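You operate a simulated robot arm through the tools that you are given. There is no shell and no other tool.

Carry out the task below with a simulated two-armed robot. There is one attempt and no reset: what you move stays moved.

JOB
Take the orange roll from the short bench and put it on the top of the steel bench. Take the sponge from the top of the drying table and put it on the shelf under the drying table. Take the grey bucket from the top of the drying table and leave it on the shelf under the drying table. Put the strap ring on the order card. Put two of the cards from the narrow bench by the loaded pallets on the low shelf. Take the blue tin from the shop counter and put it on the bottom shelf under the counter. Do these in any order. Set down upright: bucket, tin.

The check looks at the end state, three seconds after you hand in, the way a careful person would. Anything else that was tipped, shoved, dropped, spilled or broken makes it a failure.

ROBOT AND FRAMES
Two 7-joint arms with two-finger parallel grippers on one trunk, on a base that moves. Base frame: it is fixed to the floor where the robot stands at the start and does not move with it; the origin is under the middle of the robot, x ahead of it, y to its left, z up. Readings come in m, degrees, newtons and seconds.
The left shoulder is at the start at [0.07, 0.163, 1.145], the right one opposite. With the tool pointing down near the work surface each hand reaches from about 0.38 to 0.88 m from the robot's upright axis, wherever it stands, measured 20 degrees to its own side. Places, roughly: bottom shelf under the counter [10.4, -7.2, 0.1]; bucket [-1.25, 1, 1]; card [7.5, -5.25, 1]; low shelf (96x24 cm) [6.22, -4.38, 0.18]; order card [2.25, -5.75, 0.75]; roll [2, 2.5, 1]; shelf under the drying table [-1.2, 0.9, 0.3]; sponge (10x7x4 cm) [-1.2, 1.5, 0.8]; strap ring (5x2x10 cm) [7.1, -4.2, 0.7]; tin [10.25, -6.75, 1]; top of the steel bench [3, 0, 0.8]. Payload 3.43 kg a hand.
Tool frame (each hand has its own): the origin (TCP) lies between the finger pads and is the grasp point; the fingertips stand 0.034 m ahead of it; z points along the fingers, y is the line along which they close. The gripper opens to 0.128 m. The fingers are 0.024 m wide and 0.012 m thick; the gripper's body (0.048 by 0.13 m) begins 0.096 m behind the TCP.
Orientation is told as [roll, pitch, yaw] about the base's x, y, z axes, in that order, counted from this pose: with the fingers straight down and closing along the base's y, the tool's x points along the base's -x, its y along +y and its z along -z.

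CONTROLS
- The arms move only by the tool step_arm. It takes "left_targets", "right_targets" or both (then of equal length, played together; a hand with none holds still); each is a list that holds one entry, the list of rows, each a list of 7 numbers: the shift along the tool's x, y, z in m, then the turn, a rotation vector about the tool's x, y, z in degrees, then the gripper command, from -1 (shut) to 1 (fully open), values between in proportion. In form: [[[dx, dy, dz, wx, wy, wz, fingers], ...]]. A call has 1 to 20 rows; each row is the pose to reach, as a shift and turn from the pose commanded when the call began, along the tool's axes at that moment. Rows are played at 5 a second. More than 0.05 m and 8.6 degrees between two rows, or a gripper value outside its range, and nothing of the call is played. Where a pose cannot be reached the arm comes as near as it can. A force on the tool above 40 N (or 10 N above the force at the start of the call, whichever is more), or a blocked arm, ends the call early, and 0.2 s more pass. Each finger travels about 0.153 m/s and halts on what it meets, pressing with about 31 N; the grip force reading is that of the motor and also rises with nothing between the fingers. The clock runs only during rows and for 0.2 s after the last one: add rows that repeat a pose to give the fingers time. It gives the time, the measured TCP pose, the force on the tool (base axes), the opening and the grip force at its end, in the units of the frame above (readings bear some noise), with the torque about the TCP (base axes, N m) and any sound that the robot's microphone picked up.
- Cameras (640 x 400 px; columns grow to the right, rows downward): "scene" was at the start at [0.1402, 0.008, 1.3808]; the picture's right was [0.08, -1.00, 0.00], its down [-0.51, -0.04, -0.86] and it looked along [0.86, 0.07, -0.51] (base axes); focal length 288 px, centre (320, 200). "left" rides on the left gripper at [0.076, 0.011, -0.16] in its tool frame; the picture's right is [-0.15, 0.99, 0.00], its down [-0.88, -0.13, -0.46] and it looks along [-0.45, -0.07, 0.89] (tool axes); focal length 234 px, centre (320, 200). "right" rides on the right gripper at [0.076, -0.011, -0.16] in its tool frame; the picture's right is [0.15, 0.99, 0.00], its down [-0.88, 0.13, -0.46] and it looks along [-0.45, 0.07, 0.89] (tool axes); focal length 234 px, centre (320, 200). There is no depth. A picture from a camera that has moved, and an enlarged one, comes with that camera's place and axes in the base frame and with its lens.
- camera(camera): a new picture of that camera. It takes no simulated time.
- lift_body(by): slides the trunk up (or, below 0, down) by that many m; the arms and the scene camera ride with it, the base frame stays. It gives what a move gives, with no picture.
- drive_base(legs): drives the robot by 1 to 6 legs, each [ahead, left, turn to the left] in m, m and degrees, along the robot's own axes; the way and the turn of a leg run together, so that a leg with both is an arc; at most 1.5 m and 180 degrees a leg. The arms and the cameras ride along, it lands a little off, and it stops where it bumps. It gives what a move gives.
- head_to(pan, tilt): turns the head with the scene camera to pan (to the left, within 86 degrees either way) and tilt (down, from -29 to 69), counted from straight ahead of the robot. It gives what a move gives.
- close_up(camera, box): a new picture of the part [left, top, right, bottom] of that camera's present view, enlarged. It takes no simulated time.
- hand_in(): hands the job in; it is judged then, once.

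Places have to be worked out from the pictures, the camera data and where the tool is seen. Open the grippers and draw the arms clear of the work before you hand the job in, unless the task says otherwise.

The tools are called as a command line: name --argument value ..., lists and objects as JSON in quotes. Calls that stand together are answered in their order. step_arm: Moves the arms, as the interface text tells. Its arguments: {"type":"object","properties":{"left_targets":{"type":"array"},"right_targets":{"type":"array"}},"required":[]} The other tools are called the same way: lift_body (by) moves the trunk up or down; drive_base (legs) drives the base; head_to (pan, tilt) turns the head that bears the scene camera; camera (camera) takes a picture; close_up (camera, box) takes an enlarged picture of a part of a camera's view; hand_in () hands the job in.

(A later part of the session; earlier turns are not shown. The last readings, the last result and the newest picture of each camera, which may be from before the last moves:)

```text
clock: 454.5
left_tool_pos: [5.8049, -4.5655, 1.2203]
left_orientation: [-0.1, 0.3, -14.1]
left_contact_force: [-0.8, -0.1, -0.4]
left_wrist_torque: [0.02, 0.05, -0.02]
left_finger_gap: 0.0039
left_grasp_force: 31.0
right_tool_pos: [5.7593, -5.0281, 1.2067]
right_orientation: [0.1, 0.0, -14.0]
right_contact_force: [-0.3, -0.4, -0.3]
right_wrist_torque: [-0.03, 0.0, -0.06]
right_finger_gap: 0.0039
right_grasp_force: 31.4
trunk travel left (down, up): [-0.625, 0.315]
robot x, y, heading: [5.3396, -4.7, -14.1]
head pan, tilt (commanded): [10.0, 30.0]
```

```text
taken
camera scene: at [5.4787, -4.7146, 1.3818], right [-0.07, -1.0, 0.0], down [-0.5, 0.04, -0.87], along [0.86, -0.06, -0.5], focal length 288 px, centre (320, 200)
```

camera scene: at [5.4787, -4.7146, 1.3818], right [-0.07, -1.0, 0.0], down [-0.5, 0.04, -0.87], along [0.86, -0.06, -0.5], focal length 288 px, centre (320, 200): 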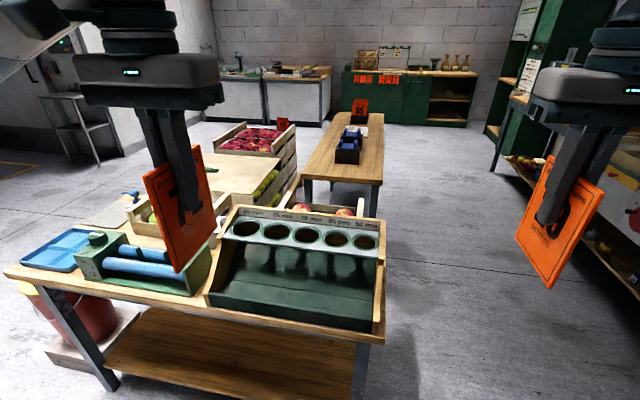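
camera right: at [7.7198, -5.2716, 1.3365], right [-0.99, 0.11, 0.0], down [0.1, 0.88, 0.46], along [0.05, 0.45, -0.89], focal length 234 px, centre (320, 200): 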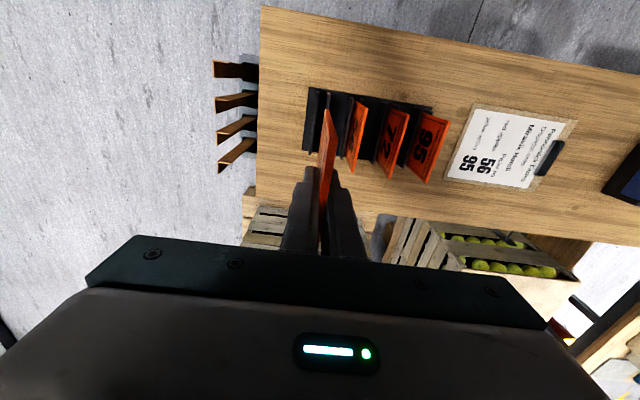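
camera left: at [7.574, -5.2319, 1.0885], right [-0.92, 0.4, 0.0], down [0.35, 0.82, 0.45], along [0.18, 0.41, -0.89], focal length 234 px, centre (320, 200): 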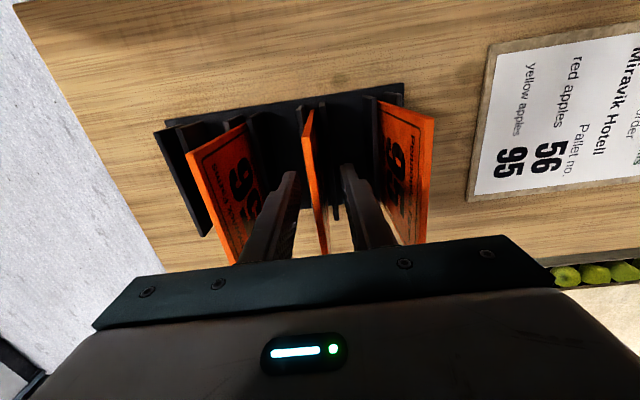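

I'm facing the sorting table's west side. Its low wooden shelf front edge runs from about (6.23,-3.86) to (6.04,-4.86) (normal ≈ -11°). I align heading, centre myself on the shelf, and inspect how the cards hang.

drive_base --legs '[[-0.15, 0, 3], [0, 0.45, 0]]'

camera --camera "left"

camera --camera "right"

head_to --pan 0 --tilt 40

camera --camera "scene"

```text
clock: 458.2
left_tool_pos: [5.7381, -4.0709, 1.221]
left_orientation: [0.0, 0.3, -11.3]
left_contact_force: [-0.1, -0.4, 0.4]
left_wrist_torque: [0.03, 0.02, -0.01]
left_finger_gap: 0.0038
left_grasp_force: 31.0
right_tool_pos: [5.7153, -4.5343, 1.2071]
right_orientation: [0.0, -0.1, -11.3]
right_contact_force: [0.0, -0.4, 0.0]
right_wrist_torque: [0.01, 0.01, 0.01]
right_finger_gap: 0.0039
right_grasp_force: 31.2
trunk travel left (down, up): [-0.625, 0.315]
robot x, y, heading: [5.2742, -4.2211, -11.2]
head pan, tilt (commanded): [10.0, 30.0]
```

```text
taken
camera left: at [5.6663, -4.0457, 1.3801], right [0.34, 0.94, 0.0], down [0.84, -0.3, 0.45], along [0.42, -0.15, -0.89], focal length 234 px, centre (320, 200)
```

left: 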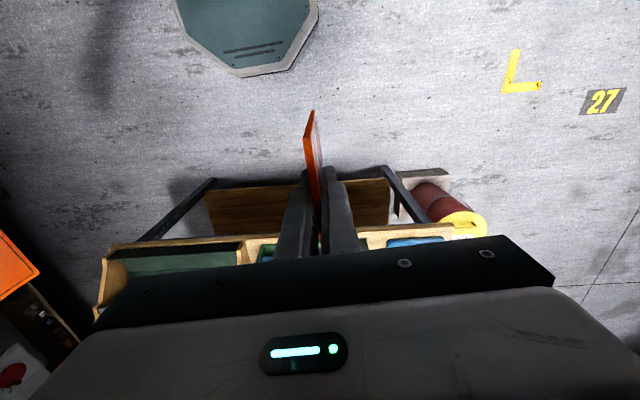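

```text
taken
camera right: at [5.638, -4.5297, 1.3662], right [0.05, 1.0, 0.0], down [0.89, -0.04, 0.46], along [0.46, -0.02, -0.89], focal length 234 px, centre (320, 200)
```

right: 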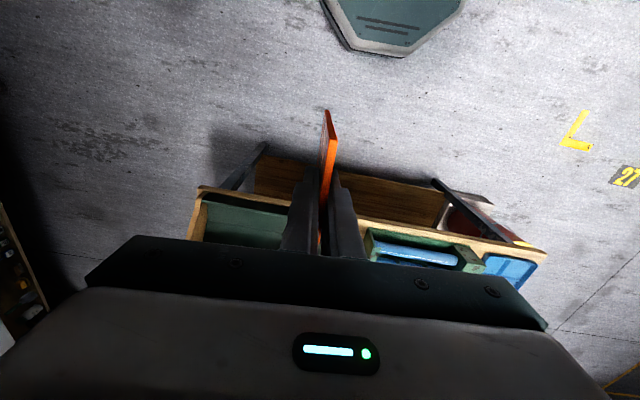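

```text
clock: 458.9
left_tool_pos: [5.7376, -4.0702, 1.2197]
left_orientation: [-0.2, 0.3, -11.3]
left_contact_force: [-0.4, -0.9, -0.8]
left_wrist_torque: [-0.04, 0.02, 0.03]
left_finger_gap: 0.0041
left_grasp_force: 31.0
right_tool_pos: [5.7154, -4.5332, 1.2069]
right_orientation: [0.0, -0.1, -11.3]
right_contact_force: [0.4, -1.2, -0.3]
right_wrist_torque: [0.04, 0.0, -0.01]
right_finger_gap: 0.0039
right_grasp_force: 30.9
trunk travel left (down, up): [-0.625, 0.315]
robot x, y, heading: [5.2795, -4.2214, -11.3]
head pan, tilt (commanded): [0.0, 40.0]
```

```text
taken
camera scene: at [5.4124, -4.2485, 1.3665], right [-0.19, -0.98, 0.0], down [-0.63, 0.12, -0.77], along [0.75, -0.15, -0.64], focal length 288 px, centre (320, 200)
```

scene: 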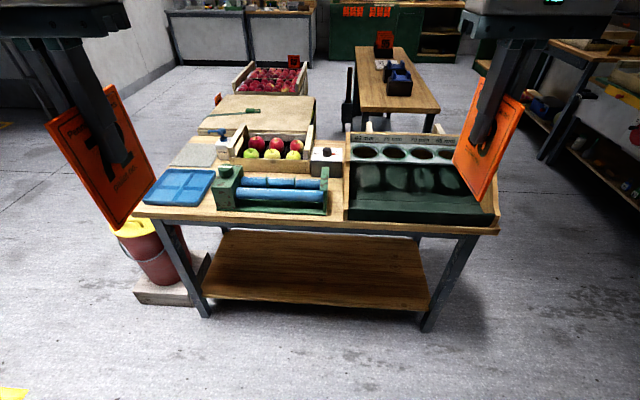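

The shelf normal is ≈ -14.5°. I turn back 3°, centre on the shelf and back off a little; then roll both hands 90° (left +, right −) so the cards face forward.

drive_base --legs '[[0, 0, -3.2], [-0.1, 0.067, 0]]'

step_arm --left_targets '[[[0, 0, 0, 0, 0, 8.2, -1], [0, 0, 0, 0, 0, 16.4, -1], [0, 0, 0, 0, 0, 24.5, -1], [0, 0, 0, 0, 0, 32.7, -1], [0, 0, 0, 0, 0, 40.9, -1], [0, 0, 0, 0, 0, 49.1, -1], [0, 0, 0, 0, 0, 57.3, -1], [0, 0, 0, 0, 0, 65.5, -1], [0, 0, 0, 0, 0, 73.6, -1], [0, 0, 0, 0, 0, 81.8, -1], [0, 0, 0, 0, 0, 90, -1], [0, 0, 0, 0, 0, 90, -1]]]' --right_targets '[[[0, 0, 0, 0, 0, -8.2, -1], [0, 0, 0, 0, 0, -16.4, -1], [0, 0, 0, 0, 0, -24.5, -1], [0, 0, 0, 0, 0, -32.7, -1], [0, 0, 0, 0, 0, -40.9, -1], [0, 0, 0, 0, 0, -49.1, -1], [0, 0, 0, 0, 0, -57.3, -1], [0, 0, 0, 0, 0, -65.5, -1], [0, 0, 0, 0, 0, -73.6, -1], [0, 0, 0, 0, 0, -81.8, -1], [0, 0, 0, 0, 0, -90, -1], [0, 0, 0, 0, 0, -90, -1]]]'

camera --camera "scene"

```text
clock: 460.1
left_tool_pos: [5.7432, -4.0906, 1.2202]
left_orientation: [0.0, 0.3, -14.2]
left_contact_force: [-1.1, -0.3, 0.1]
left_wrist_torque: [-0.02, 0.0, 0.02]
left_finger_gap: 0.0036
left_grasp_force: 31.1
right_tool_pos: [5.698, -4.5523, 1.2064]
right_orientation: [0.0, 0.0, -14.1]
right_contact_force: [0.4, -0.2, -0.3]
right_wrist_torque: [-0.02, -0.02, 0.03]
right_finger_gap: 0.0037
right_grasp_force: 31.4
trunk travel left (down, up): [-0.625, 0.315]
robot x, y, heading: [5.2791, -4.2205, -14.2]
head pan, tilt (commanded): [0.0, 40.0]
stopped in leg 2: the robot was blocked; the commanded pose is now the measured one
```

```text
clock: 462.7
left_tool_pos: [5.7438, -4.0913, 1.2198]
left_orientation: [-0.4, 0.0, -104.2]
left_contact_force: [0.1, -0.9, -0.1]
left_wrist_torque: [0.0, 0.0, 0.0]
left_finger_gap: 0.0038
left_grasp_force: 31.2
right_tool_pos: [5.6348, -4.4789, 1.1812]
right_orientation: [0.0, -0.2, 75.8]
right_contact_force: [0.2, -0.2, -0.4]
right_wrist_torque: [0.03, 0.02, -0.02]
right_finger_gap: 0.0038
right_grasp_force: 31.1
right hand out of reach, approached as far as the arm can: row 9, 10, 11, 12
trunk travel left (down, up): [-0.625, 0.315]
robot x, y, heading: [5.2755, -4.2181, -14.2]
head pan, tilt (commanded): [0.0, 40.0]
```

```text
taken
camera scene: at [5.4099, -4.2531, 1.3664], right [-0.24, -0.97, 0.0], down [-0.62, 0.16, -0.77], along [0.74, -0.19, -0.64], focal length 288 px, centre (320, 200)
```

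scene: 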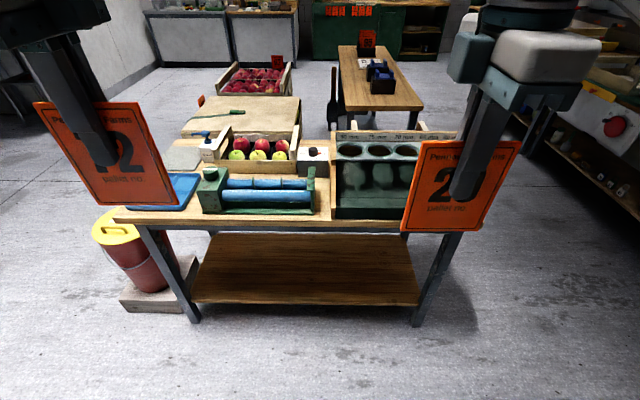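

The base reported being blocked when backing; I check what is behind/next to me before any further driving.

head_to --pan -86 --tilt 35

camera --camera "scene"

head_to --pan 86 --tilt 35

camera --camera "scene"

```text
clock: 464.3
left_tool_pos: [5.744, -4.0911, 1.2191]
left_orientation: [-0.3, 0.0, -104.2]
left_contact_force: [0.6, -0.3, -0.7]
left_wrist_torque: [-0.02, 0.02, 0.01]
left_finger_gap: 0.0039
left_grasp_force: 30.9
right_tool_pos: [5.6359, -4.4794, 1.18]
right_orientation: [-0.1, -0.1, 75.7]
right_contact_force: [0.5, 0.1, -0.7]
right_wrist_torque: [-0.02, -0.02, 0.03]
right_finger_gap: 0.0037
right_grasp_force: 31.2
trunk travel left (down, up): [-0.625, 0.315]
robot x, y, heading: [5.2819, -4.2212, -14.1]
head pan, tilt (commanded): [-85.9, 35.0]
```

```text
taken
camera scene: at [5.3122, -4.3185, 1.374], right [-0.98, 0.17, 0.0], down [0.1, 0.56, -0.82], along [-0.14, -0.81, -0.57], focal length 288 px, centre (320, 200)
```

scene: 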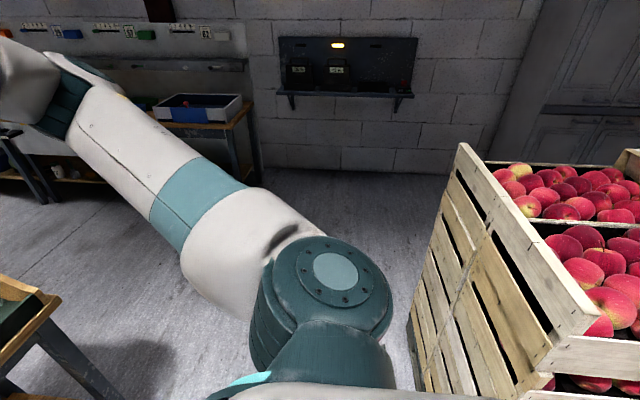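

```text
clock: 466.9
left_tool_pos: [5.7433, -4.091, 1.2197]
left_orientation: [-0.3, 0.0, -104.2]
left_contact_force: [-0.4, -0.6, 0.2]
left_wrist_torque: [-0.03, 0.0, 0.02]
left_finger_gap: 0.0038
left_grasp_force: 30.8
right_tool_pos: [5.6351, -4.48, 1.1801]
right_orientation: [-0.1, -0.1, 75.8]
right_contact_force: [0.8, 0.1, -0.3]
right_wrist_torque: [0.01, 0.0, -0.01]
right_finger_gap: 0.0036
right_grasp_force: 30.3
trunk travel left (down, up): [-0.625, 0.315]
robot x, y, heading: [5.2758, -4.22, -14.1]
head pan, tilt (commanded): [85.9, 35.0]
```

```text
taken
camera scene: at [5.3551, -4.1481, 1.374], right [0.95, -0.31, 0.0], down [-0.18, -0.54, -0.82], along [0.26, 0.78, -0.57], focal length 288 px, centre (320, 200)
```

scene: 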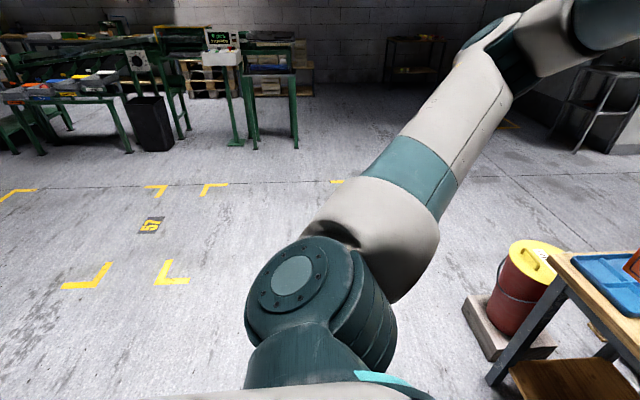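

I'm just touching the apple-crate pallet behind me, so I won't back up further. I move slightly forward and left, then pitch both hands 50° in place.

drive_base --legs '[[0.04, 0.067, 0]]'

step_arm --left_targets '[[[0, 0, 0, -7.2, 0, 0, -1], [0, 0, 0, -14.4, 0, 0, -1], [0, 0, 0, -21.4, 0, 0, -1], [0, 0, 0, -28.6, 0, 0, -1], [0, 0, 0, -35.7, 0, 0, -1], [0, 0, 0, -42.9, 0, 0, -1], [0, 0, 0, -50, 0, 0, -1], [0, 0, 0, -50, 0, 0, -1]]]' --right_targets '[[[0, 0, 0, 7.2, 0, 0, -1], [0, 0, 0, 14.4, 0, 0, -1], [0, 0, 0, 21.4, 0, 0, -1], [0, 0, 0, 28.6, 0, 0, -1], [0, 0, 0, 35.7, 0, 0, -1], [0, 0, 0, 42.9, 0, 0, -1], [0, 0, 0, 50, 0, 0, -1], [0, 0, 0, 50, 0, 0, -1]]]'

head_to --pan 0 --tilt 35

camera --camera "scene"

```text
clock: 467.9
left_tool_pos: [5.7991, -4.0375, 1.2197]
left_orientation: [-0.2, 0.0, -104.2]
left_contact_force: [0.0, -0.1, 0.6]
left_wrist_torque: [0.04, 0.02, 0.0]
left_finger_gap: 0.0038
left_grasp_force: 30.8
right_tool_pos: [5.6904, -4.4245, 1.181]
right_orientation: [-0.1, -0.1, 75.7]
right_contact_force: [0.7, 0.0, 0.0]
right_wrist_torque: [-0.04, 0.03, 0.0]
right_finger_gap: 0.0041
right_grasp_force: 30.9
trunk travel left (down, up): [-0.625, 0.315]
robot x, y, heading: [5.3354, -4.1656, -14.2]
head pan, tilt (commanded): [85.9, 35.0]
```

```text
clock: 469.7
left_tool_pos: [5.8151, -4.0412, 1.2423]
left_orientation: [49.8, -0.1, -104.1]
left_contact_force: [1.1, -0.8, -0.3]
left_wrist_torque: [-0.02, 0.01, -0.03]
left_finger_gap: 0.0037
left_grasp_force: 31.1
left hand out of reach, approached as far as the arm can: row 7, 8
right_tool_pos: [5.7274, -4.4169, 1.2219]
right_orientation: [-50.0, -0.1, 75.6]
right_contact_force: [0.4, 0.1, 0.1]
right_wrist_torque: [0.03, -0.02, 0.0]
right_finger_gap: 0.0038
right_grasp_force: 30.9
right hand out of reach, approached as far as the arm can: row 6, 7, 8
trunk travel left (down, up): [-0.625, 0.315]
robot x, y, heading: [5.3332, -4.165, -14.0]
head pan, tilt (commanded): [85.9, 35.0]
```

```text
clock: 471.3
left_tool_pos: [5.8148, -4.0404, 1.2419]
left_orientation: [49.5, -0.1, -104.2]
left_contact_force: [-0.3, 0.3, -0.9]
left_wrist_torque: [0.0, 0.0, -0.02]
left_finger_gap: 0.0038
left_grasp_force: 31.0
right_tool_pos: [5.7279, -4.4171, 1.2216]
right_orientation: [-50.0, 0.0, 75.8]
right_contact_force: [0.4, -0.4, 0.1]
right_wrist_torque: [0.01, -0.01, 0.0]
right_finger_gap: 0.0038
right_grasp_force: 31.2
trunk travel left (down, up): [-0.625, 0.315]
robot x, y, heading: [5.3366, -4.1664, -14.1]
head pan, tilt (commanded): [0.0, 35.0]
```

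```text
taken
camera scene: at [5.4679, -4.1984, 1.374], right [-0.24, -0.97, 0.0], down [-0.56, 0.14, -0.82], along [0.79, -0.2, -0.57], focal length 288 px, centre (320, 200)
```

scene: 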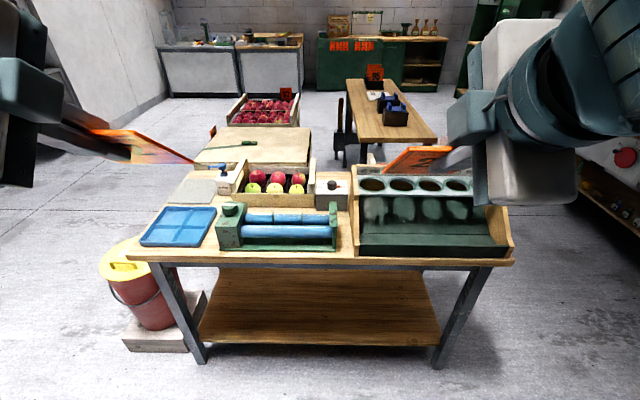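

Both cards now tilt forward. They are still ~0.15 m in front of the table edge, so I lower the trunk fully.

lift_body --by -0.4

lift_body --by -0.22

head_to --pan 0 --tilt 25

camera --camera "scene"

```text
clock: 475.1
left_tool_pos: [5.8146, -4.0398, 0.8427]
left_orientation: [49.5, 0.0, -104.2]
left_contact_force: [0.4, -0.2, -0.1]
left_wrist_torque: [0.01, -0.01, -0.02]
left_finger_gap: 0.0038
left_grasp_force: 31.1
right_tool_pos: [5.7268, -4.4163, 0.8219]
right_orientation: [-50.0, 0.0, 75.6]
right_contact_force: [0.2, 0.0, -0.5]
right_wrist_torque: [0.01, -0.01, -0.01]
right_finger_gap: 0.0038
right_grasp_force: 31.2
trunk travel left (down, up): [-0.225, 0.715]
robot x, y, heading: [5.331, -4.1621, -14.0]
head pan, tilt (commanded): [0.0, 35.0]
```

```text
clock: 477.5
left_tool_pos: [5.8148, -4.0399, 0.622]
left_orientation: [49.6, -0.1, -104.2]
left_contact_force: [-0.1, -0.6, 0.0]
left_wrist_torque: [-0.02, 0.01, 0.0]
left_finger_gap: 0.0039
left_grasp_force: 31.2
right_tool_pos: [5.7267, -4.4169, 0.6014]
right_orientation: [-49.9, 0.0, 75.7]
right_contact_force: [-1.1, -0.2, -0.2]
right_wrist_torque: [0.0, 0.06, 0.02]
right_finger_gap: 0.0037
right_grasp_force: 30.9
trunk travel left (down, up): [-0.005, 0.935]
robot x, y, heading: [5.3393, -4.161, -14.0]
head pan, tilt (commanded): [0.0, 35.0]
```

```text
clock: 478.2
left_tool_pos: [5.814, -4.0402, 0.6217]
left_orientation: [49.7, 0.1, -104.1]
left_contact_force: [0.4, 0.3, 0.3]
left_wrist_torque: [0.0, 0.02, -0.01]
left_finger_gap: 0.0039
left_grasp_force: 30.7
right_tool_pos: [5.7257, -4.4163, 0.6012]
right_orientation: [-49.8, 0.0, 75.7]
right_contact_force: [0.5, -0.5, -0.1]
right_wrist_torque: [-0.02, 0.01, 0.0]
right_finger_gap: 0.0038
right_grasp_force: 30.9
trunk travel left (down, up): [-0.005, 0.935]
robot x, y, heading: [5.3327, -4.1639, -13.9]
head pan, tilt (commanded): [0.0, 25.0]
```

```text
taken
camera scene: at [5.4717, -4.1995, 0.7697], right [-0.24, -0.97, 0.0], down [-0.41, 0.1, -0.91], along [0.88, -0.22, -0.42], focal length 288 px, centre (320, 200)
```

scene: 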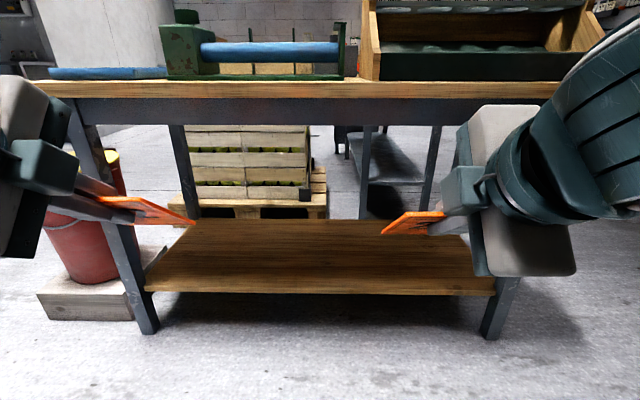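

The shelf is in clear view (front edge ≈0.78 m ahead, z≈0.18). I first lower and extend both hands partway and check their measured poses.

step_arm --left_targets '[[[0, -0.0101, 0.0346, 0, 0, 0, -1], [0, -0.0202, 0.0692, 0, 0, 0, -1], [0, -0.0304, 0.1039, 0, 0, 0, -1], [0, -0.0405, 0.1385, 0, 0, 0, -1], [0, -0.0506, 0.1731, 0, 0, 0, -1], [0, -0.0506, 0.1731, 0, 0, 0, -1]]]' --right_targets '[[[0, 0.0165, 0.027, 0, 0, 0, -1], [0, 0.0331, 0.0539, 0, 0, 0, -1], [0, 0.0496, 0.0809, 0, 0, 0, -1], [0, 0.0662, 0.1078, 0, 0, 0, -1], [0, 0.0827, 0.1348, 0, 0, 0, -1], [0, 0.0827, 0.1348, 0, 0, 0, -1]]]'

camera --camera "scene"

```text
clock: 479.6
left_tool_pos: [5.9206, -4.0674, 0.475]
left_orientation: [49.5, 0.0, -104.2]
left_contact_force: [0.0, 0.3, -0.2]
left_wrist_torque: [0.02, 0.01, 0.01]
left_finger_gap: 0.0038
left_grasp_force: 30.9
left hand out of reach, approached as far as the arm can: row 1, 2, 3, 4, 5, 6
right_tool_pos: [5.8145, -4.426, 0.4651]
right_orientation: [-49.8, 0.0, 75.6]
right_contact_force: [0.1, -0.8, -0.7]
right_wrist_torque: [-0.01, 0.01, 0.0]
right_finger_gap: 0.0041
right_grasp_force: 30.9
right hand out of reach, approached as far as the arm can: row 1, 2, 3, 4, 5, 6
trunk travel left (down, up): [-0.005, 0.935]
robot x, y, heading: [5.3325, -4.1669, -14.2]
head pan, tilt (commanded): [0.0, 25.0]
```

```text
taken
camera scene: at [5.4717, -4.1995, 0.7697], right [-0.24, -0.97, 0.0], down [-0.41, 0.1, -0.91], along [0.88, -0.22, -0.42], focal length 288 px, centre (320, 200)
```

scene: 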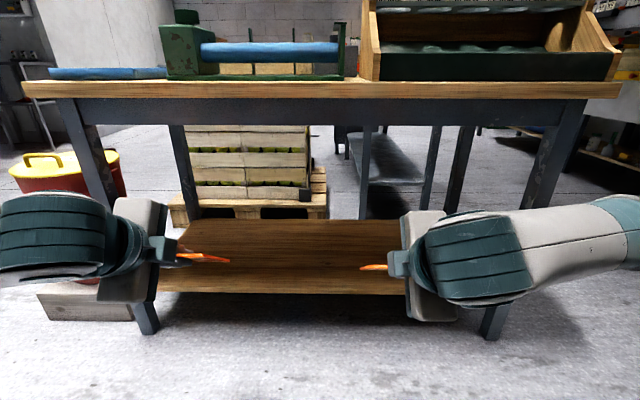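

Reach is limited because the hands are too close to the body; I extend them forward further (still in front of the shelf) while lowering.

step_arm --left_targets '[[[0, -0.0017, 0.0354, 0, 0, 0, -1], [0, -0.0033, 0.0707, 0, 0, 0, -1], [0, -0.005, 0.1061, 0, 0, 0, -1], [0, -0.0066, 0.1414, 0, 0, 0, -1], [0, -0.0083, 0.1768, 0, 0, 0, -1], [0, -0.0083, 0.1768, 0, 0, 0, -1]]]' --right_targets '[[[0, 0.0021, 0.0305, 0, 0, 0, -1], [0, 0.0042, 0.061, 0, 0, 0, -1], [0, 0.0063, 0.0915, 0, 0, 0, -1], [0, 0.0084, 0.122, 0, 0, 0, -1], [0, 0.0105, 0.1525, 0, 0, 0, -1], [0, 0.0105, 0.1525, 0, 0, 0, -1]]]'

camera --camera "scene"

```text
clock: 481.0
left_tool_pos: [6.045, -4.0979, 0.3537]
left_orientation: [49.6, 0.1, -104.2]
left_contact_force: [-0.2, -0.4, 0.3]
left_wrist_torque: [-0.01, 0.01, 0.03]
left_finger_gap: 0.0038
left_grasp_force: 31.4
right_tool_pos: [5.9202, -4.4526, 0.3581]
right_orientation: [-50.0, 0.1, 75.6]
right_contact_force: [0.1, -0.3, -0.8]
right_wrist_torque: [-0.04, 0.03, 0.04]
right_finger_gap: 0.0036
right_grasp_force: 31.1
trunk travel left (down, up): [-0.005, 0.935]
robot x, y, heading: [5.3356, -4.1639, -14.0]
head pan, tilt (commanded): [0.0, 25.0]
```

```text
taken
camera scene: at [5.4718, -4.1995, 0.7697], right [-0.24, -0.97, 0.0], down [-0.41, 0.1, -0.91], along [0.88, -0.22, -0.42], focal length 288 px, centre (320, 200)
```

scene: 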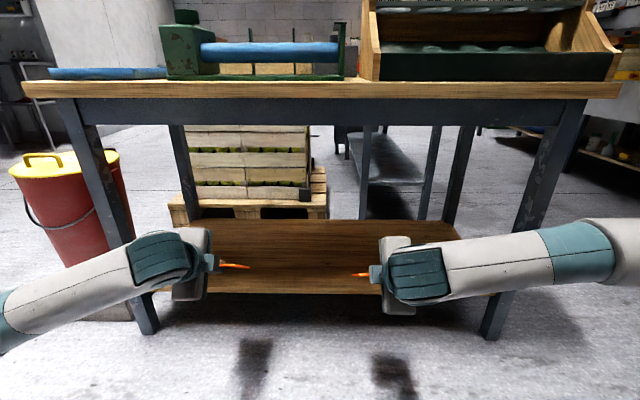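

Poses are now exact. I lower both hands to z≈0.27 (card edges ≈2.5 cm above shelf level) and even out their reach.

step_arm --left_targets '[[[0, -0.0161, 0.0135, 0, 0, 0, -1], [0, -0.0322, 0.027, 0, 0, 0, -1], [0, -0.0482, 0.0405, 0, 0, 0, -1], [0, -0.0643, 0.054, 0, 0, 0, -1], [0, -0.0643, 0.054, 0, 0, 0, -1]]]' --right_targets '[[[0, 0.0112, 0.0209, 0, 0, 0, -1], [0, 0.0225, 0.0417, 0, 0, 0, -1], [0, 0.0337, 0.0626, 0, 0, 0, -1], [0, 0.0449, 0.0834, 0, 0, 0, -1], [0, 0.0449, 0.0834, 0, 0, 0, -1]]]'

camera --camera "left"

camera --camera "right"

camera --camera "scene"

```text
clock: 482.2
left_tool_pos: [6.0436, -4.0986, 0.2703]
left_orientation: [49.6, 0.0, -104.2]
left_contact_force: [-0.3, -0.4, 0.3]
left_wrist_torque: [-0.01, 0.0, 0.0]
left_finger_gap: 0.0038
left_grasp_force: 30.9
right_tool_pos: [5.9542, -4.4601, 0.2691]
right_orientation: [-50.0, 0.1, 75.6]
right_contact_force: [-0.9, 0.1, -0.8]
right_wrist_torque: [-0.03, -0.01, 0.01]
right_finger_gap: 0.004
right_grasp_force: 30.7
trunk travel left (down, up): [-0.005, 0.935]
robot x, y, heading: [5.3359, -4.1672, -14.4]
head pan, tilt (commanded): [0.0, 25.0]
```

```text
taken
camera left: at [5.9525, -3.9979, 0.3818], right [0.59, -0.3, 0.75], down [-0.63, -0.75, 0.2], along [0.5, -0.59, -0.63], focal length 234 px, centre (320, 200)
```

left: 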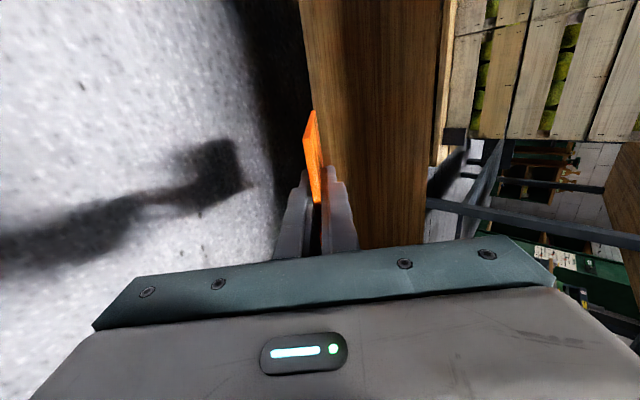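

```text
taken
camera right: at [5.824, -4.5053, 0.3808], right [-0.65, 0.02, -0.76], down [-0.2, 0.96, 0.19], along [0.73, 0.28, -0.62], focal length 234 px, centre (320, 200)
```

right: 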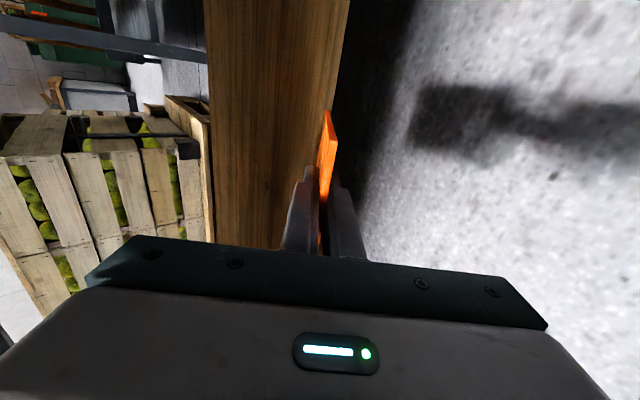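

```text
taken
camera scene: at [5.4718, -4.1995, 0.7697], right [-0.24, -0.97, 0.0], down [-0.41, 0.1, -0.91], along [0.88, -0.22, -0.42], focal length 288 px, centre (320, 200)
```

scene: 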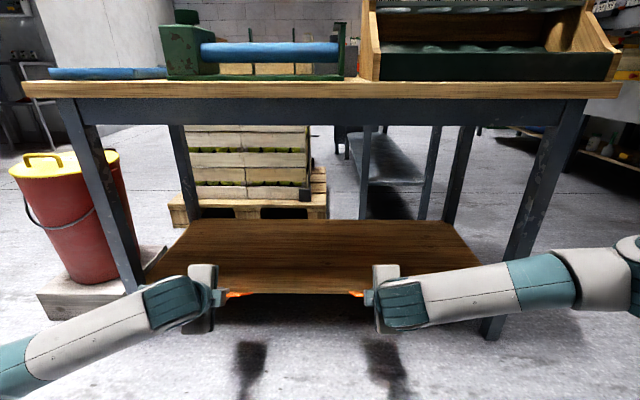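

Aligned and level. I drive forward 0.225 m to bring the cards over the shelf.

drive_base --legs '[[0.225, 0, 0]]'

head_to --pan 0 --tilt 40

camera --camera "scene"

camera --camera "left"

camera --camera "right"

```text
clock: 483.9
left_tool_pos: [6.2622, -4.1542, 0.2697]
left_orientation: [49.5, 0.0, -104.3]
left_contact_force: [0.2, -0.8, -0.2]
left_wrist_torque: [0.02, -0.02, -0.01]
left_finger_gap: 0.004
left_grasp_force: 30.9
right_tool_pos: [6.1731, -4.5161, 0.2696]
right_orientation: [-49.9, 0.0, 75.6]
right_contact_force: [0.6, -0.4, -0.5]
right_wrist_torque: [0.02, 0.04, 0.03]
right_finger_gap: 0.0038
right_grasp_force: 31.1
trunk travel left (down, up): [-0.005, 0.935]
robot x, y, heading: [5.5503, -4.2223, -14.1]
head pan, tilt (commanded): [0.0, 25.0]
```

```text
clock: 484.7
left_tool_pos: [6.2614, -4.1547, 0.2697]
left_orientation: [49.6, 0.0, -104.3]
left_contact_force: [0.1, 0.5, -0.2]
left_wrist_torque: [0.03, 0.01, -0.01]
left_finger_gap: 0.0039
left_grasp_force: 31.1
right_tool_pos: [6.1713, -4.5162, 0.2687]
right_orientation: [-50.0, 0.0, 75.5]
right_contact_force: [-0.1, 0.7, 0.0]
right_wrist_torque: [0.0, -0.01, -0.01]
right_finger_gap: 0.0039
right_grasp_force: 31.1
trunk travel left (down, up): [-0.005, 0.935]
robot x, y, heading: [5.5547, -4.2227, -14.1]
head pan, tilt (commanded): [0.0, 40.0]
```

```text
taken
camera scene: at [5.6833, -4.2531, 0.7465], right [-0.25, -0.97, 0.0], down [-0.62, 0.16, -0.77], along [0.74, -0.19, -0.64], focal length 288 px, centre (320, 200)
```

scene: 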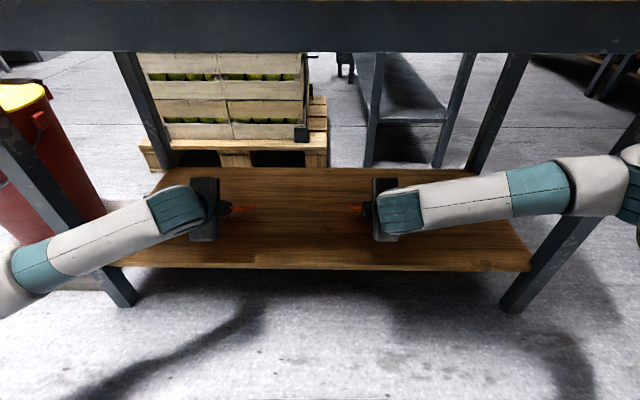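

```text
taken
camera left: at [6.1712, -4.0539, 0.382], right [0.59, -0.3, 0.75], down [-0.64, -0.75, 0.2], along [0.5, -0.59, -0.63], focal length 234 px, centre (320, 200)
```

left: 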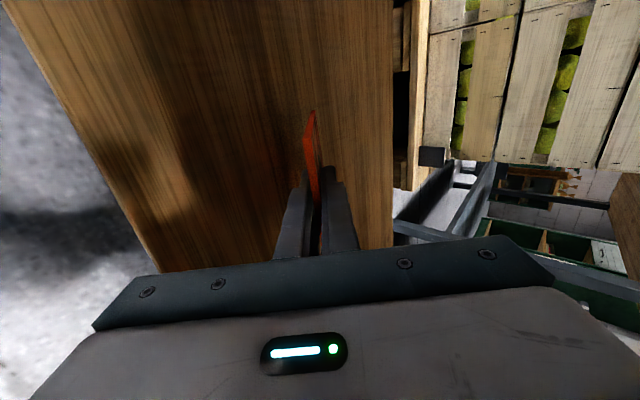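

```text
taken
camera right: at [6.0419, -4.561, 0.3811], right [-0.65, 0.02, -0.76], down [-0.2, 0.96, 0.19], along [0.73, 0.28, -0.62], focal length 234 px, centre (320, 200)
```

right: 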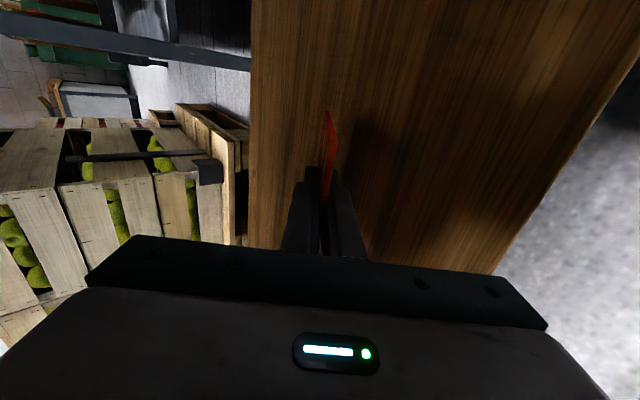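

Both cards hover over the shelf (d≈0.11 m). I lower them 1.8 cm, then in small steps until the edges touch.

step_arm --left_targets '[[[0, -0.0069, 0.0058, 0, 0, 0, -1], [0, -0.0138, 0.0116, 0, 0, 0, -1], [0, -0.0138, 0.0116, 0, 0, 0, -1]]]' --right_targets '[[[0, 0.0069, 0.0058, 0, 0, 0, -1], [0, 0.0138, 0.0116, 0, 0, 0, -1], [0, 0.0138, 0.0116, 0, 0, 0, -1]]]'

step_arm --left_targets '[[[0, -0.0015, 0.0013, 0, 0, 0, -1], [0, -0.0031, 0.0026, 0, 0, 0, -1], [0, -0.0031, 0.0026, 0, 0, 0, -1]]]' --right_targets '[[[0, 0.0015, 0.0013, 0, 0, 0, -1], [0, 0.0031, 0.0026, 0, 0, 0, -1], [0, 0.0031, 0.0026, 0, 0, 0, -1]]]'

step_arm --left_targets '[[[0, -0.0015, 0.0013, 0, 0, 0, -1], [0, -0.0031, 0.0026, 0, 0, 0, -1], [0, -0.0031, 0.0026, 0, 0, 0, -1]]]' --right_targets '[[[0, 0.0015, 0.0013, 0, 0, 0, -1], [0, 0.0031, 0.0026, 0, 0, 0, -1], [0, 0.0031, 0.0026, 0, 0, 0, -1]]]'

close_up --camera "scene" --box '[180, 160, 440, 290]'

```text
clock: 485.5
left_tool_pos: [6.2626, -4.1546, 0.2537]
left_orientation: [49.7, 0.0, -104.3]
left_contact_force: [0.0, -0.3, -0.4]
left_wrist_torque: [0.04, 0.0, 0.0]
left_finger_gap: 0.0036
left_grasp_force: 30.5
right_tool_pos: [6.1725, -4.5157, 0.2523]
right_orientation: [-50.0, 0.0, 75.6]
right_contact_force: [0.8, 0.3, -0.5]
right_wrist_torque: [0.01, 0.04, 0.0]
right_finger_gap: 0.004
right_grasp_force: 30.8
trunk travel left (down, up): [-0.005, 0.935]
robot x, y, heading: [5.5526, -4.2229, -14.0]
head pan, tilt (commanded): [0.0, 40.0]
```

```text
clock: 486.3
left_tool_pos: [6.2621, -4.154, 0.2474]
left_orientation: [49.6, -0.1, -104.2]
left_contact_force: [-0.6, 0.0, -1.2]
left_wrist_torque: [0.01, 0.02, -0.03]
left_finger_gap: 0.0039
left_grasp_force: 30.5
right_tool_pos: [6.1725, -4.5166, 0.2479]
right_orientation: [-49.9, 0.0, 75.6]
right_contact_force: [0.7, 0.5, -2.0]
right_wrist_torque: [-0.02, 0.0, 0.0]
right_finger_gap: 0.0039
right_grasp_force: 31.3
trunk travel left (down, up): [-0.005, 0.935]
robot x, y, heading: [5.5513, -4.2214, -14.2]
head pan, tilt (commanded): [0.0, 40.0]
```

```text
clock: 487.1
left_tool_pos: [6.2634, -4.1531, 0.2467]
left_orientation: [49.8, 0.0, -104.2]
left_contact_force: [-1.5, 0.2, 7.6]
left_wrist_torque: [0.04, -0.57, 0.04]
left_finger_gap: 0.0038
left_grasp_force: 31.0
right_tool_pos: [6.1726, -4.5165, 0.245]
right_orientation: [-50.0, -0.1, 75.6]
right_contact_force: [-0.6, 0.2, 5.9]
right_wrist_torque: [-0.06, -0.39, -0.03]
right_finger_gap: 0.0041
right_grasp_force: 31.3
trunk travel left (down, up): [-0.005, 0.935]
robot x, y, heading: [5.5523, -4.2203, -14.1]
head pan, tilt (commanded): [0.0, 40.0]
```

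```text
2.46 times, centred on (310, 225) of scene
camera zoom: at [5.6823, -4.2529, 0.7468], right [-0.25, -0.97, 0.0], down [-0.62, 0.16, -0.77], along [0.74, -0.19, -0.64], focal length 709 px, centre (345, 138)
```

zoom: 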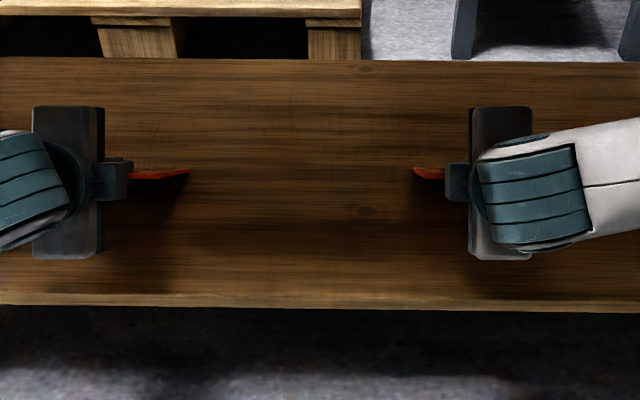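

Both lower edges touch. To leave margin I shift the cards 3.5 cm deeper, re-touch, then open the fingers slightly so the cards can be laid down as I back out horizontally.

step_arm --left_targets '[[[0, 0.0046, -0.0039, 0, 0, 0, -1], [0, 0.0158, 0.0095, 0, 0, 0, -1], [0, 0.0271, 0.0229, 0, 0, 0, -1], [0, 0.0225, 0.0268, 0, 0, 0, -1], [0, 0.0225, 0.0268, 0, 0, 0, -1]]]' --right_targets '[[[0, -0.0046, -0.0039, 0, 0, 0, -1], [0, -0.0158, 0.0095, 0, 0, 0, -1], [0, -0.0271, 0.0229, 0, 0, 0, -1], [0, -0.0225, 0.0268, 0, 0, 0, -1], [0, -0.0225, 0.0268, 0, 0, 0, -1]]]'

step_arm --left_targets '[[[0, 0, 0, 0, 0, 0, -0.9], [0, 0, 0, 0, 0, 0, -0.8], [0, 0, 0, 0, 0, 0, -0.7], [0, 0, 0, 0, 0, 0, -0.7]]]' --right_targets '[[[0, 0, 0, 0, 0, 0, -0.9], [0, 0, 0, 0, 0, 0, -0.8], [0, 0, 0, 0, 0, 0, -0.7], [0, 0, 0, 0, 0, 0, -0.7]]]'

camera --camera "left"

camera --camera "right"

close_up --camera "scene" --box '[180, 140, 440, 290]'

```text
clock: 488.3
left_tool_pos: [6.2965, -4.1623, 0.2468]
left_orientation: [49.8, -0.1, -104.3]
left_contact_force: [-0.9, -0.2, 8.2]
left_wrist_torque: [0.0, -0.58, 0.0]
left_finger_gap: 0.004
left_grasp_force: 31.1
right_tool_pos: [6.2064, -4.5245, 0.246]
right_orientation: [-50.1, -0.2, 75.6]
right_contact_force: [1.5, 0.8, 2.4]
right_wrist_torque: [-0.02, -0.25, 0.03]
right_finger_gap: 0.0039
right_grasp_force: 30.8
trunk travel left (down, up): [-0.005, 0.935]
robot x, y, heading: [5.5525, -4.2235, -14.2]
head pan, tilt (commanded): [0.0, 40.0]
```

```text
clock: 489.3
left_tool_pos: [6.2966, -4.1629, 0.245]
left_orientation: [49.6, -0.1, -104.3]
left_contact_force: [-0.7, 0.0, -0.5]
left_wrist_torque: [0.0, 0.03, 0.0]
left_finger_gap: 0.0191
left_grasp_force: 0.1
right_tool_pos: [6.2052, -4.5254, 0.2437]
right_orientation: [-50.0, 0.0, 75.6]
right_contact_force: [-0.6, -0.3, -0.4]
right_wrist_torque: [-0.05, 0.0, -0.05]
right_finger_gap: 0.019
right_grasp_force: 0.1
trunk travel left (down, up): [-0.005, 0.935]
robot x, y, heading: [5.5528, -4.2158, -14.4]
head pan, tilt (commanded): [0.0, 40.0]
```

```text
taken
camera left: at [6.2048, -4.0623, 0.3559], right [0.59, -0.3, 0.75], down [-0.64, -0.75, 0.2], along [0.5, -0.59, -0.63], focal length 234 px, centre (320, 200)
```

left: 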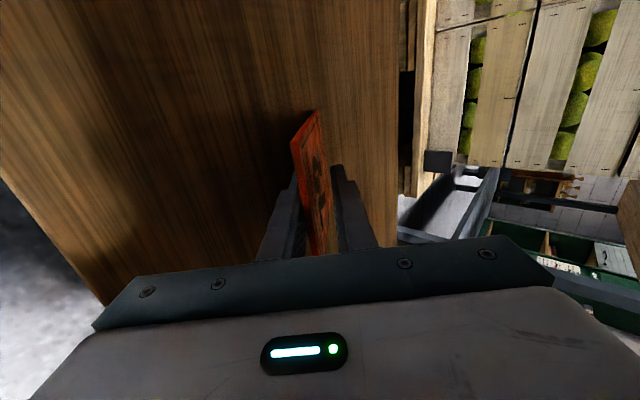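

```text
taken
camera right: at [6.0758, -4.5698, 0.3553], right [-0.65, 0.02, -0.76], down [-0.2, 0.96, 0.19], along [0.73, 0.28, -0.62], focal length 234 px, centre (320, 200)
```

right: 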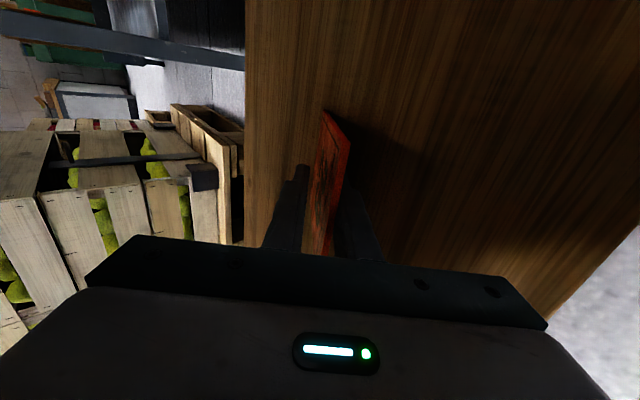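

```text
2.46 times, centred on (310, 215) of scene
camera zoom: at [5.6832, -4.2531, 0.7464], right [-0.25, -0.97, 0.0], down [-0.62, 0.16, -0.77], along [0.74, -0.19, -0.64], focal length 709 px, centre (345, 163)
```

zoom: 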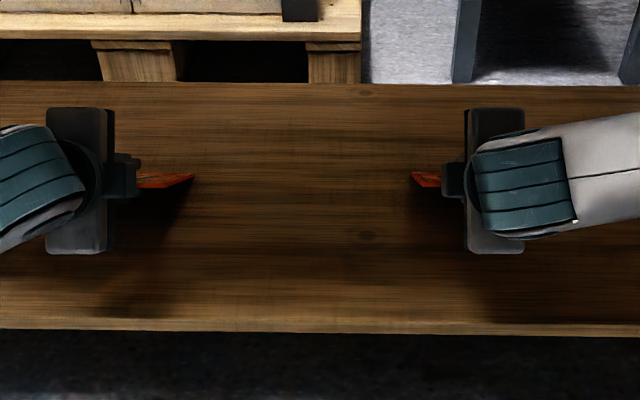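

The cards lean on the lower fingers with their front edges on the shelf. I back the base straight 0.10 m and check.

drive_base --legs '[[-0.1, 0, 0]]'

camera --camera "scene"

camera --camera "left"

camera --camera "right"

```text
clock: 490.4
left_tool_pos: [6.1996, -4.1388, 0.2448]
left_orientation: [49.6, -0.1, -104.3]
left_contact_force: [0.0, -0.3, 0.3]
left_wrist_torque: [0.02, 0.0, -0.02]
left_finger_gap: 0.0193
left_grasp_force: 0.1
right_tool_pos: [6.1104, -4.5006, 0.2447]
right_orientation: [-50.1, 0.0, 75.6]
right_contact_force: [-0.4, 0.1, -0.5]
right_wrist_torque: [0.03, 0.01, -0.01]
right_finger_gap: 0.0192
right_grasp_force: 0.1
trunk travel left (down, up): [-0.005, 0.935]
robot x, y, heading: [5.4546, -4.1969, -13.9]
head pan, tilt (commanded): [0.0, 40.0]
```

```text
taken
camera scene: at [5.5863, -4.2286, 0.7464], right [-0.25, -0.97, 0.0], down [-0.62, 0.16, -0.77], along [0.74, -0.19, -0.64], focal length 288 px, centre (320, 200)
```

scene: 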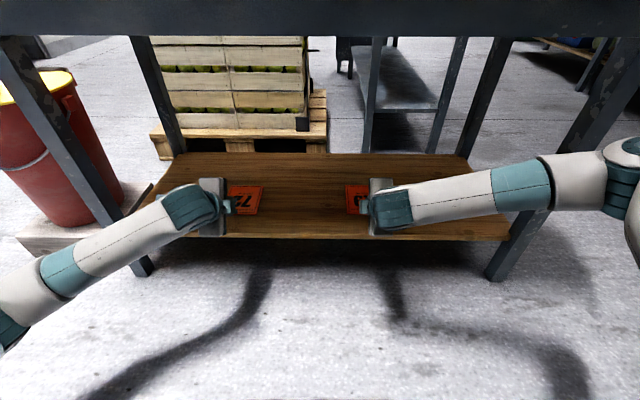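

```text
taken
camera left: at [6.108, -4.0378, 0.356], right [0.59, -0.3, 0.75], down [-0.64, -0.75, 0.2], along [0.5, -0.59, -0.63], focal length 234 px, centre (320, 200)
```

left: 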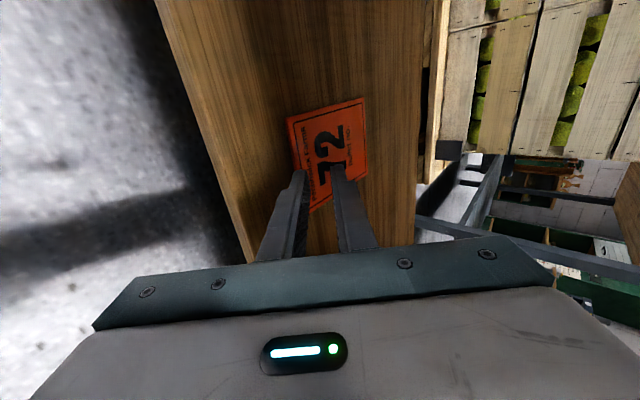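

```text
taken
camera right: at [5.9789, -4.5454, 0.3553], right [-0.65, 0.02, -0.76], down [-0.2, 0.96, 0.19], along [0.73, 0.28, -0.62], focal length 234 px, centre (320, 200)
```

right: 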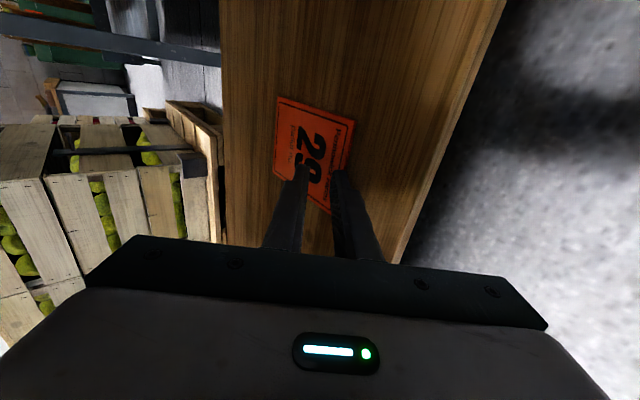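

The cards lie on the shelf. I back off another 0.09 m so the fingers clear the shelf, staying short of the crates behind me.

drive_base --legs '[[-0.09, 0, 0]]'

head_to --pan 0 --tilt 30

camera --camera "scene"

close_up --camera "scene" --box '[160, 180, 480, 320]'

```text
clock: 491.5
left_tool_pos: [6.1129, -4.1152, 0.2443]
left_orientation: [49.6, 0.0, -104.1]
left_contact_force: [0.6, 0.5, 0.0]
left_wrist_torque: [0.0, -0.01, 0.01]
left_finger_gap: 0.0193
left_grasp_force: 0.0
right_tool_pos: [6.0221, -4.478, 0.2444]
right_orientation: [-50.0, 0.0, 75.6]
right_contact_force: [-0.1, 0.4, 0.6]
right_wrist_torque: [0.0, -0.02, 0.0]
right_finger_gap: 0.019
right_grasp_force: 0.0
trunk travel left (down, up): [-0.005, 0.935]
robot x, y, heading: [5.3702, -4.1738, -14.4]
head pan, tilt (commanded): [0.0, 40.0]
```

```text
clock: 492.3
left_tool_pos: [6.1123, -4.115, 0.2435]
left_orientation: [49.6, 0.0, -104.2]
left_contact_force: [-0.1, -0.2, -0.8]
left_wrist_torque: [0.0, 0.01, 0.01]
left_finger_gap: 0.0194
left_grasp_force: 0.1
right_tool_pos: [6.0224, -4.4791, 0.2428]
right_orientation: [-50.1, 0.0, 75.5]
right_contact_force: [-0.6, -0.8, -0.5]
right_wrist_torque: [0.03, -0.03, 0.0]
right_finger_gap: 0.0194
right_grasp_force: 0.1
trunk travel left (down, up): [-0.005, 0.935]
robot x, y, heading: [5.3662, -4.1711, -14.2]
head pan, tilt (commanded): [0.0, 30.0]
```

```text
taken
camera scene: at [5.5041, -4.2076, 0.7617], right [-0.24, -0.97, 0.0], down [-0.49, 0.12, -0.87], along [0.84, -0.21, -0.5], focal length 288 px, centre (320, 200)
```

scene: 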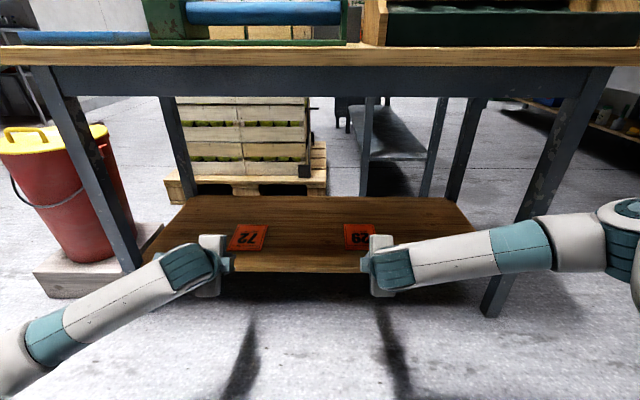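

```text
2.00 times, centred on (320, 250) of scene
camera zoom: at [5.5041, -4.2076, 0.7617], right [-0.24, -0.97, 0.0], down [-0.49, 0.12, -0.87], along [0.84, -0.21, -0.5], focal length 576 px, centre (320, 100)
```

zoom: 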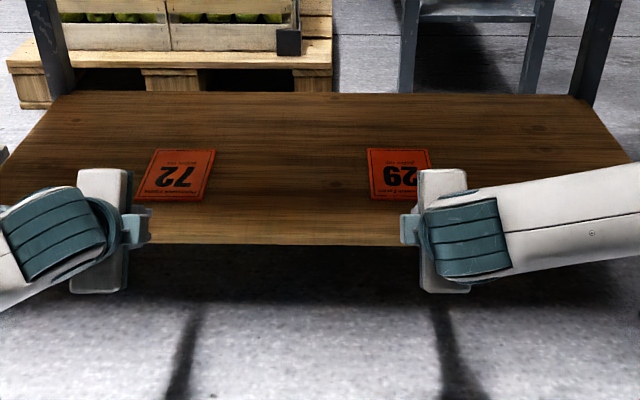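

Both cards lie flat on the low shelf. I back off 7 cm, then retract the hands while un-pitching so they clear the table overhang before raising.

drive_base --legs '[[-0.065, 0, 0]]'

step_arm --left_targets '[[[0, -0.0073, -0.0184, 6.25, 0, 0, -0.7], [0, -0.0146, -0.0368, 12.5, 0, 0, -0.5], [0, -0.0218, -0.0552, 18.75, 0, 0, 0], [0, -0.0291, -0.0736, 25, 0, 0, 0.5], [0, -0.0364, -0.0919, 31.25, 0, 0, 1], [0, -0.0437, -0.1103, 37.5, 0, 0, 1], [0, -0.0509, -0.1287, 43.75, 0, 0, 1], [0, -0.0582, -0.1471, 50, 0, 0, 1], [0, -0.0582, -0.1471, 50, 0, 0, 1]]]' --right_targets '[[[0, 0.0073, -0.0184, -6.25, 0, 0, -0.7], [0, 0.0146, -0.0368, -12.5, 0, 0, -0.5], [0, 0.0218, -0.0552, -18.75, 0, 0, 0], [0, 0.0291, -0.0736, -25, 0, 0, 0.5], [0, 0.0364, -0.0919, -31.25, 0, 0, 1], [0, 0.0437, -0.1103, -37.5, 0, 0, 1], [0, 0.0509, -0.1287, -43.75, 0, 0, 1], [0, 0.0582, -0.1471, -50, 0, 0, 1], [0, 0.0582, -0.1471, -50, 0, 0, 1]]]'

camera --camera "scene"

```text
clock: 493.2
left_tool_pos: [6.0499, -4.0997, 0.2441]
left_orientation: [49.6, 0.0, -104.2]
left_contact_force: [0.4, -0.2, -0.4]
left_wrist_torque: [-0.02, 0.02, 0.01]
left_finger_gap: 0.0194
left_grasp_force: 0.1
right_tool_pos: [5.9595, -4.4636, 0.2438]
right_orientation: [-50.1, 0.0, 75.6]
right_contact_force: [-0.1, 0.1, -0.7]
right_wrist_torque: [0.03, 0.0, 0.01]
right_finger_gap: 0.0191
right_grasp_force: 0.1
trunk travel left (down, up): [-0.005, 0.935]
robot x, y, heading: [5.3023, -4.1544, -14.2]
head pan, tilt (commanded): [0.0, 30.0]
```

```text
clock: 495.2
left_tool_pos: [5.9047, -4.0623, 0.2949]
left_orientation: [-0.4, 0.0, -104.3]
left_contact_force: [0.0, 0.6, -0.3]
left_wrist_torque: [0.01, 0.01, -0.02]
left_finger_gap: 0.1279
left_grasp_force: 0.1
right_tool_pos: [5.7805, -4.3948, 0.2539]
right_orientation: [-10.3, -0.8, 75.4]
right_contact_force: [0.6, 0.6, 0.0]
right_wrist_torque: [0.02, 0.02, -0.01]
right_finger_gap: 0.128
right_grasp_force: 0.1
right hand out of reach, approached as far as the arm can: row 5, 6, 7, 8, 9
trunk travel left (down, up): [-0.005, 0.935]
robot x, y, heading: [5.3047, -4.1611, -14.2]
head pan, tilt (commanded): [0.0, 30.0]
```

```text
taken
camera scene: at [5.4414, -4.1918, 0.7618], right [-0.25, -0.97, 0.0], down [-0.49, 0.12, -0.87], along [0.84, -0.21, -0.5], focal length 288 px, centre (320, 200)
```

scene: 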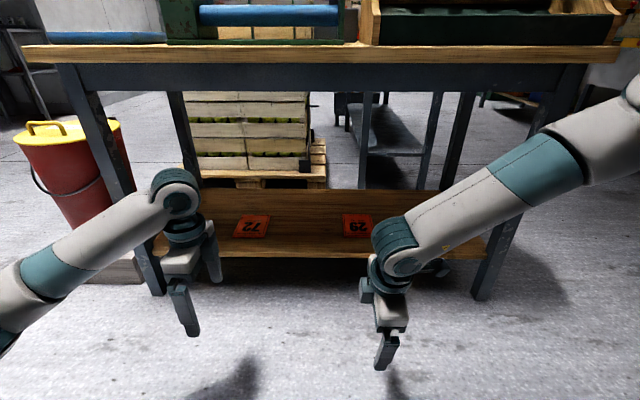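

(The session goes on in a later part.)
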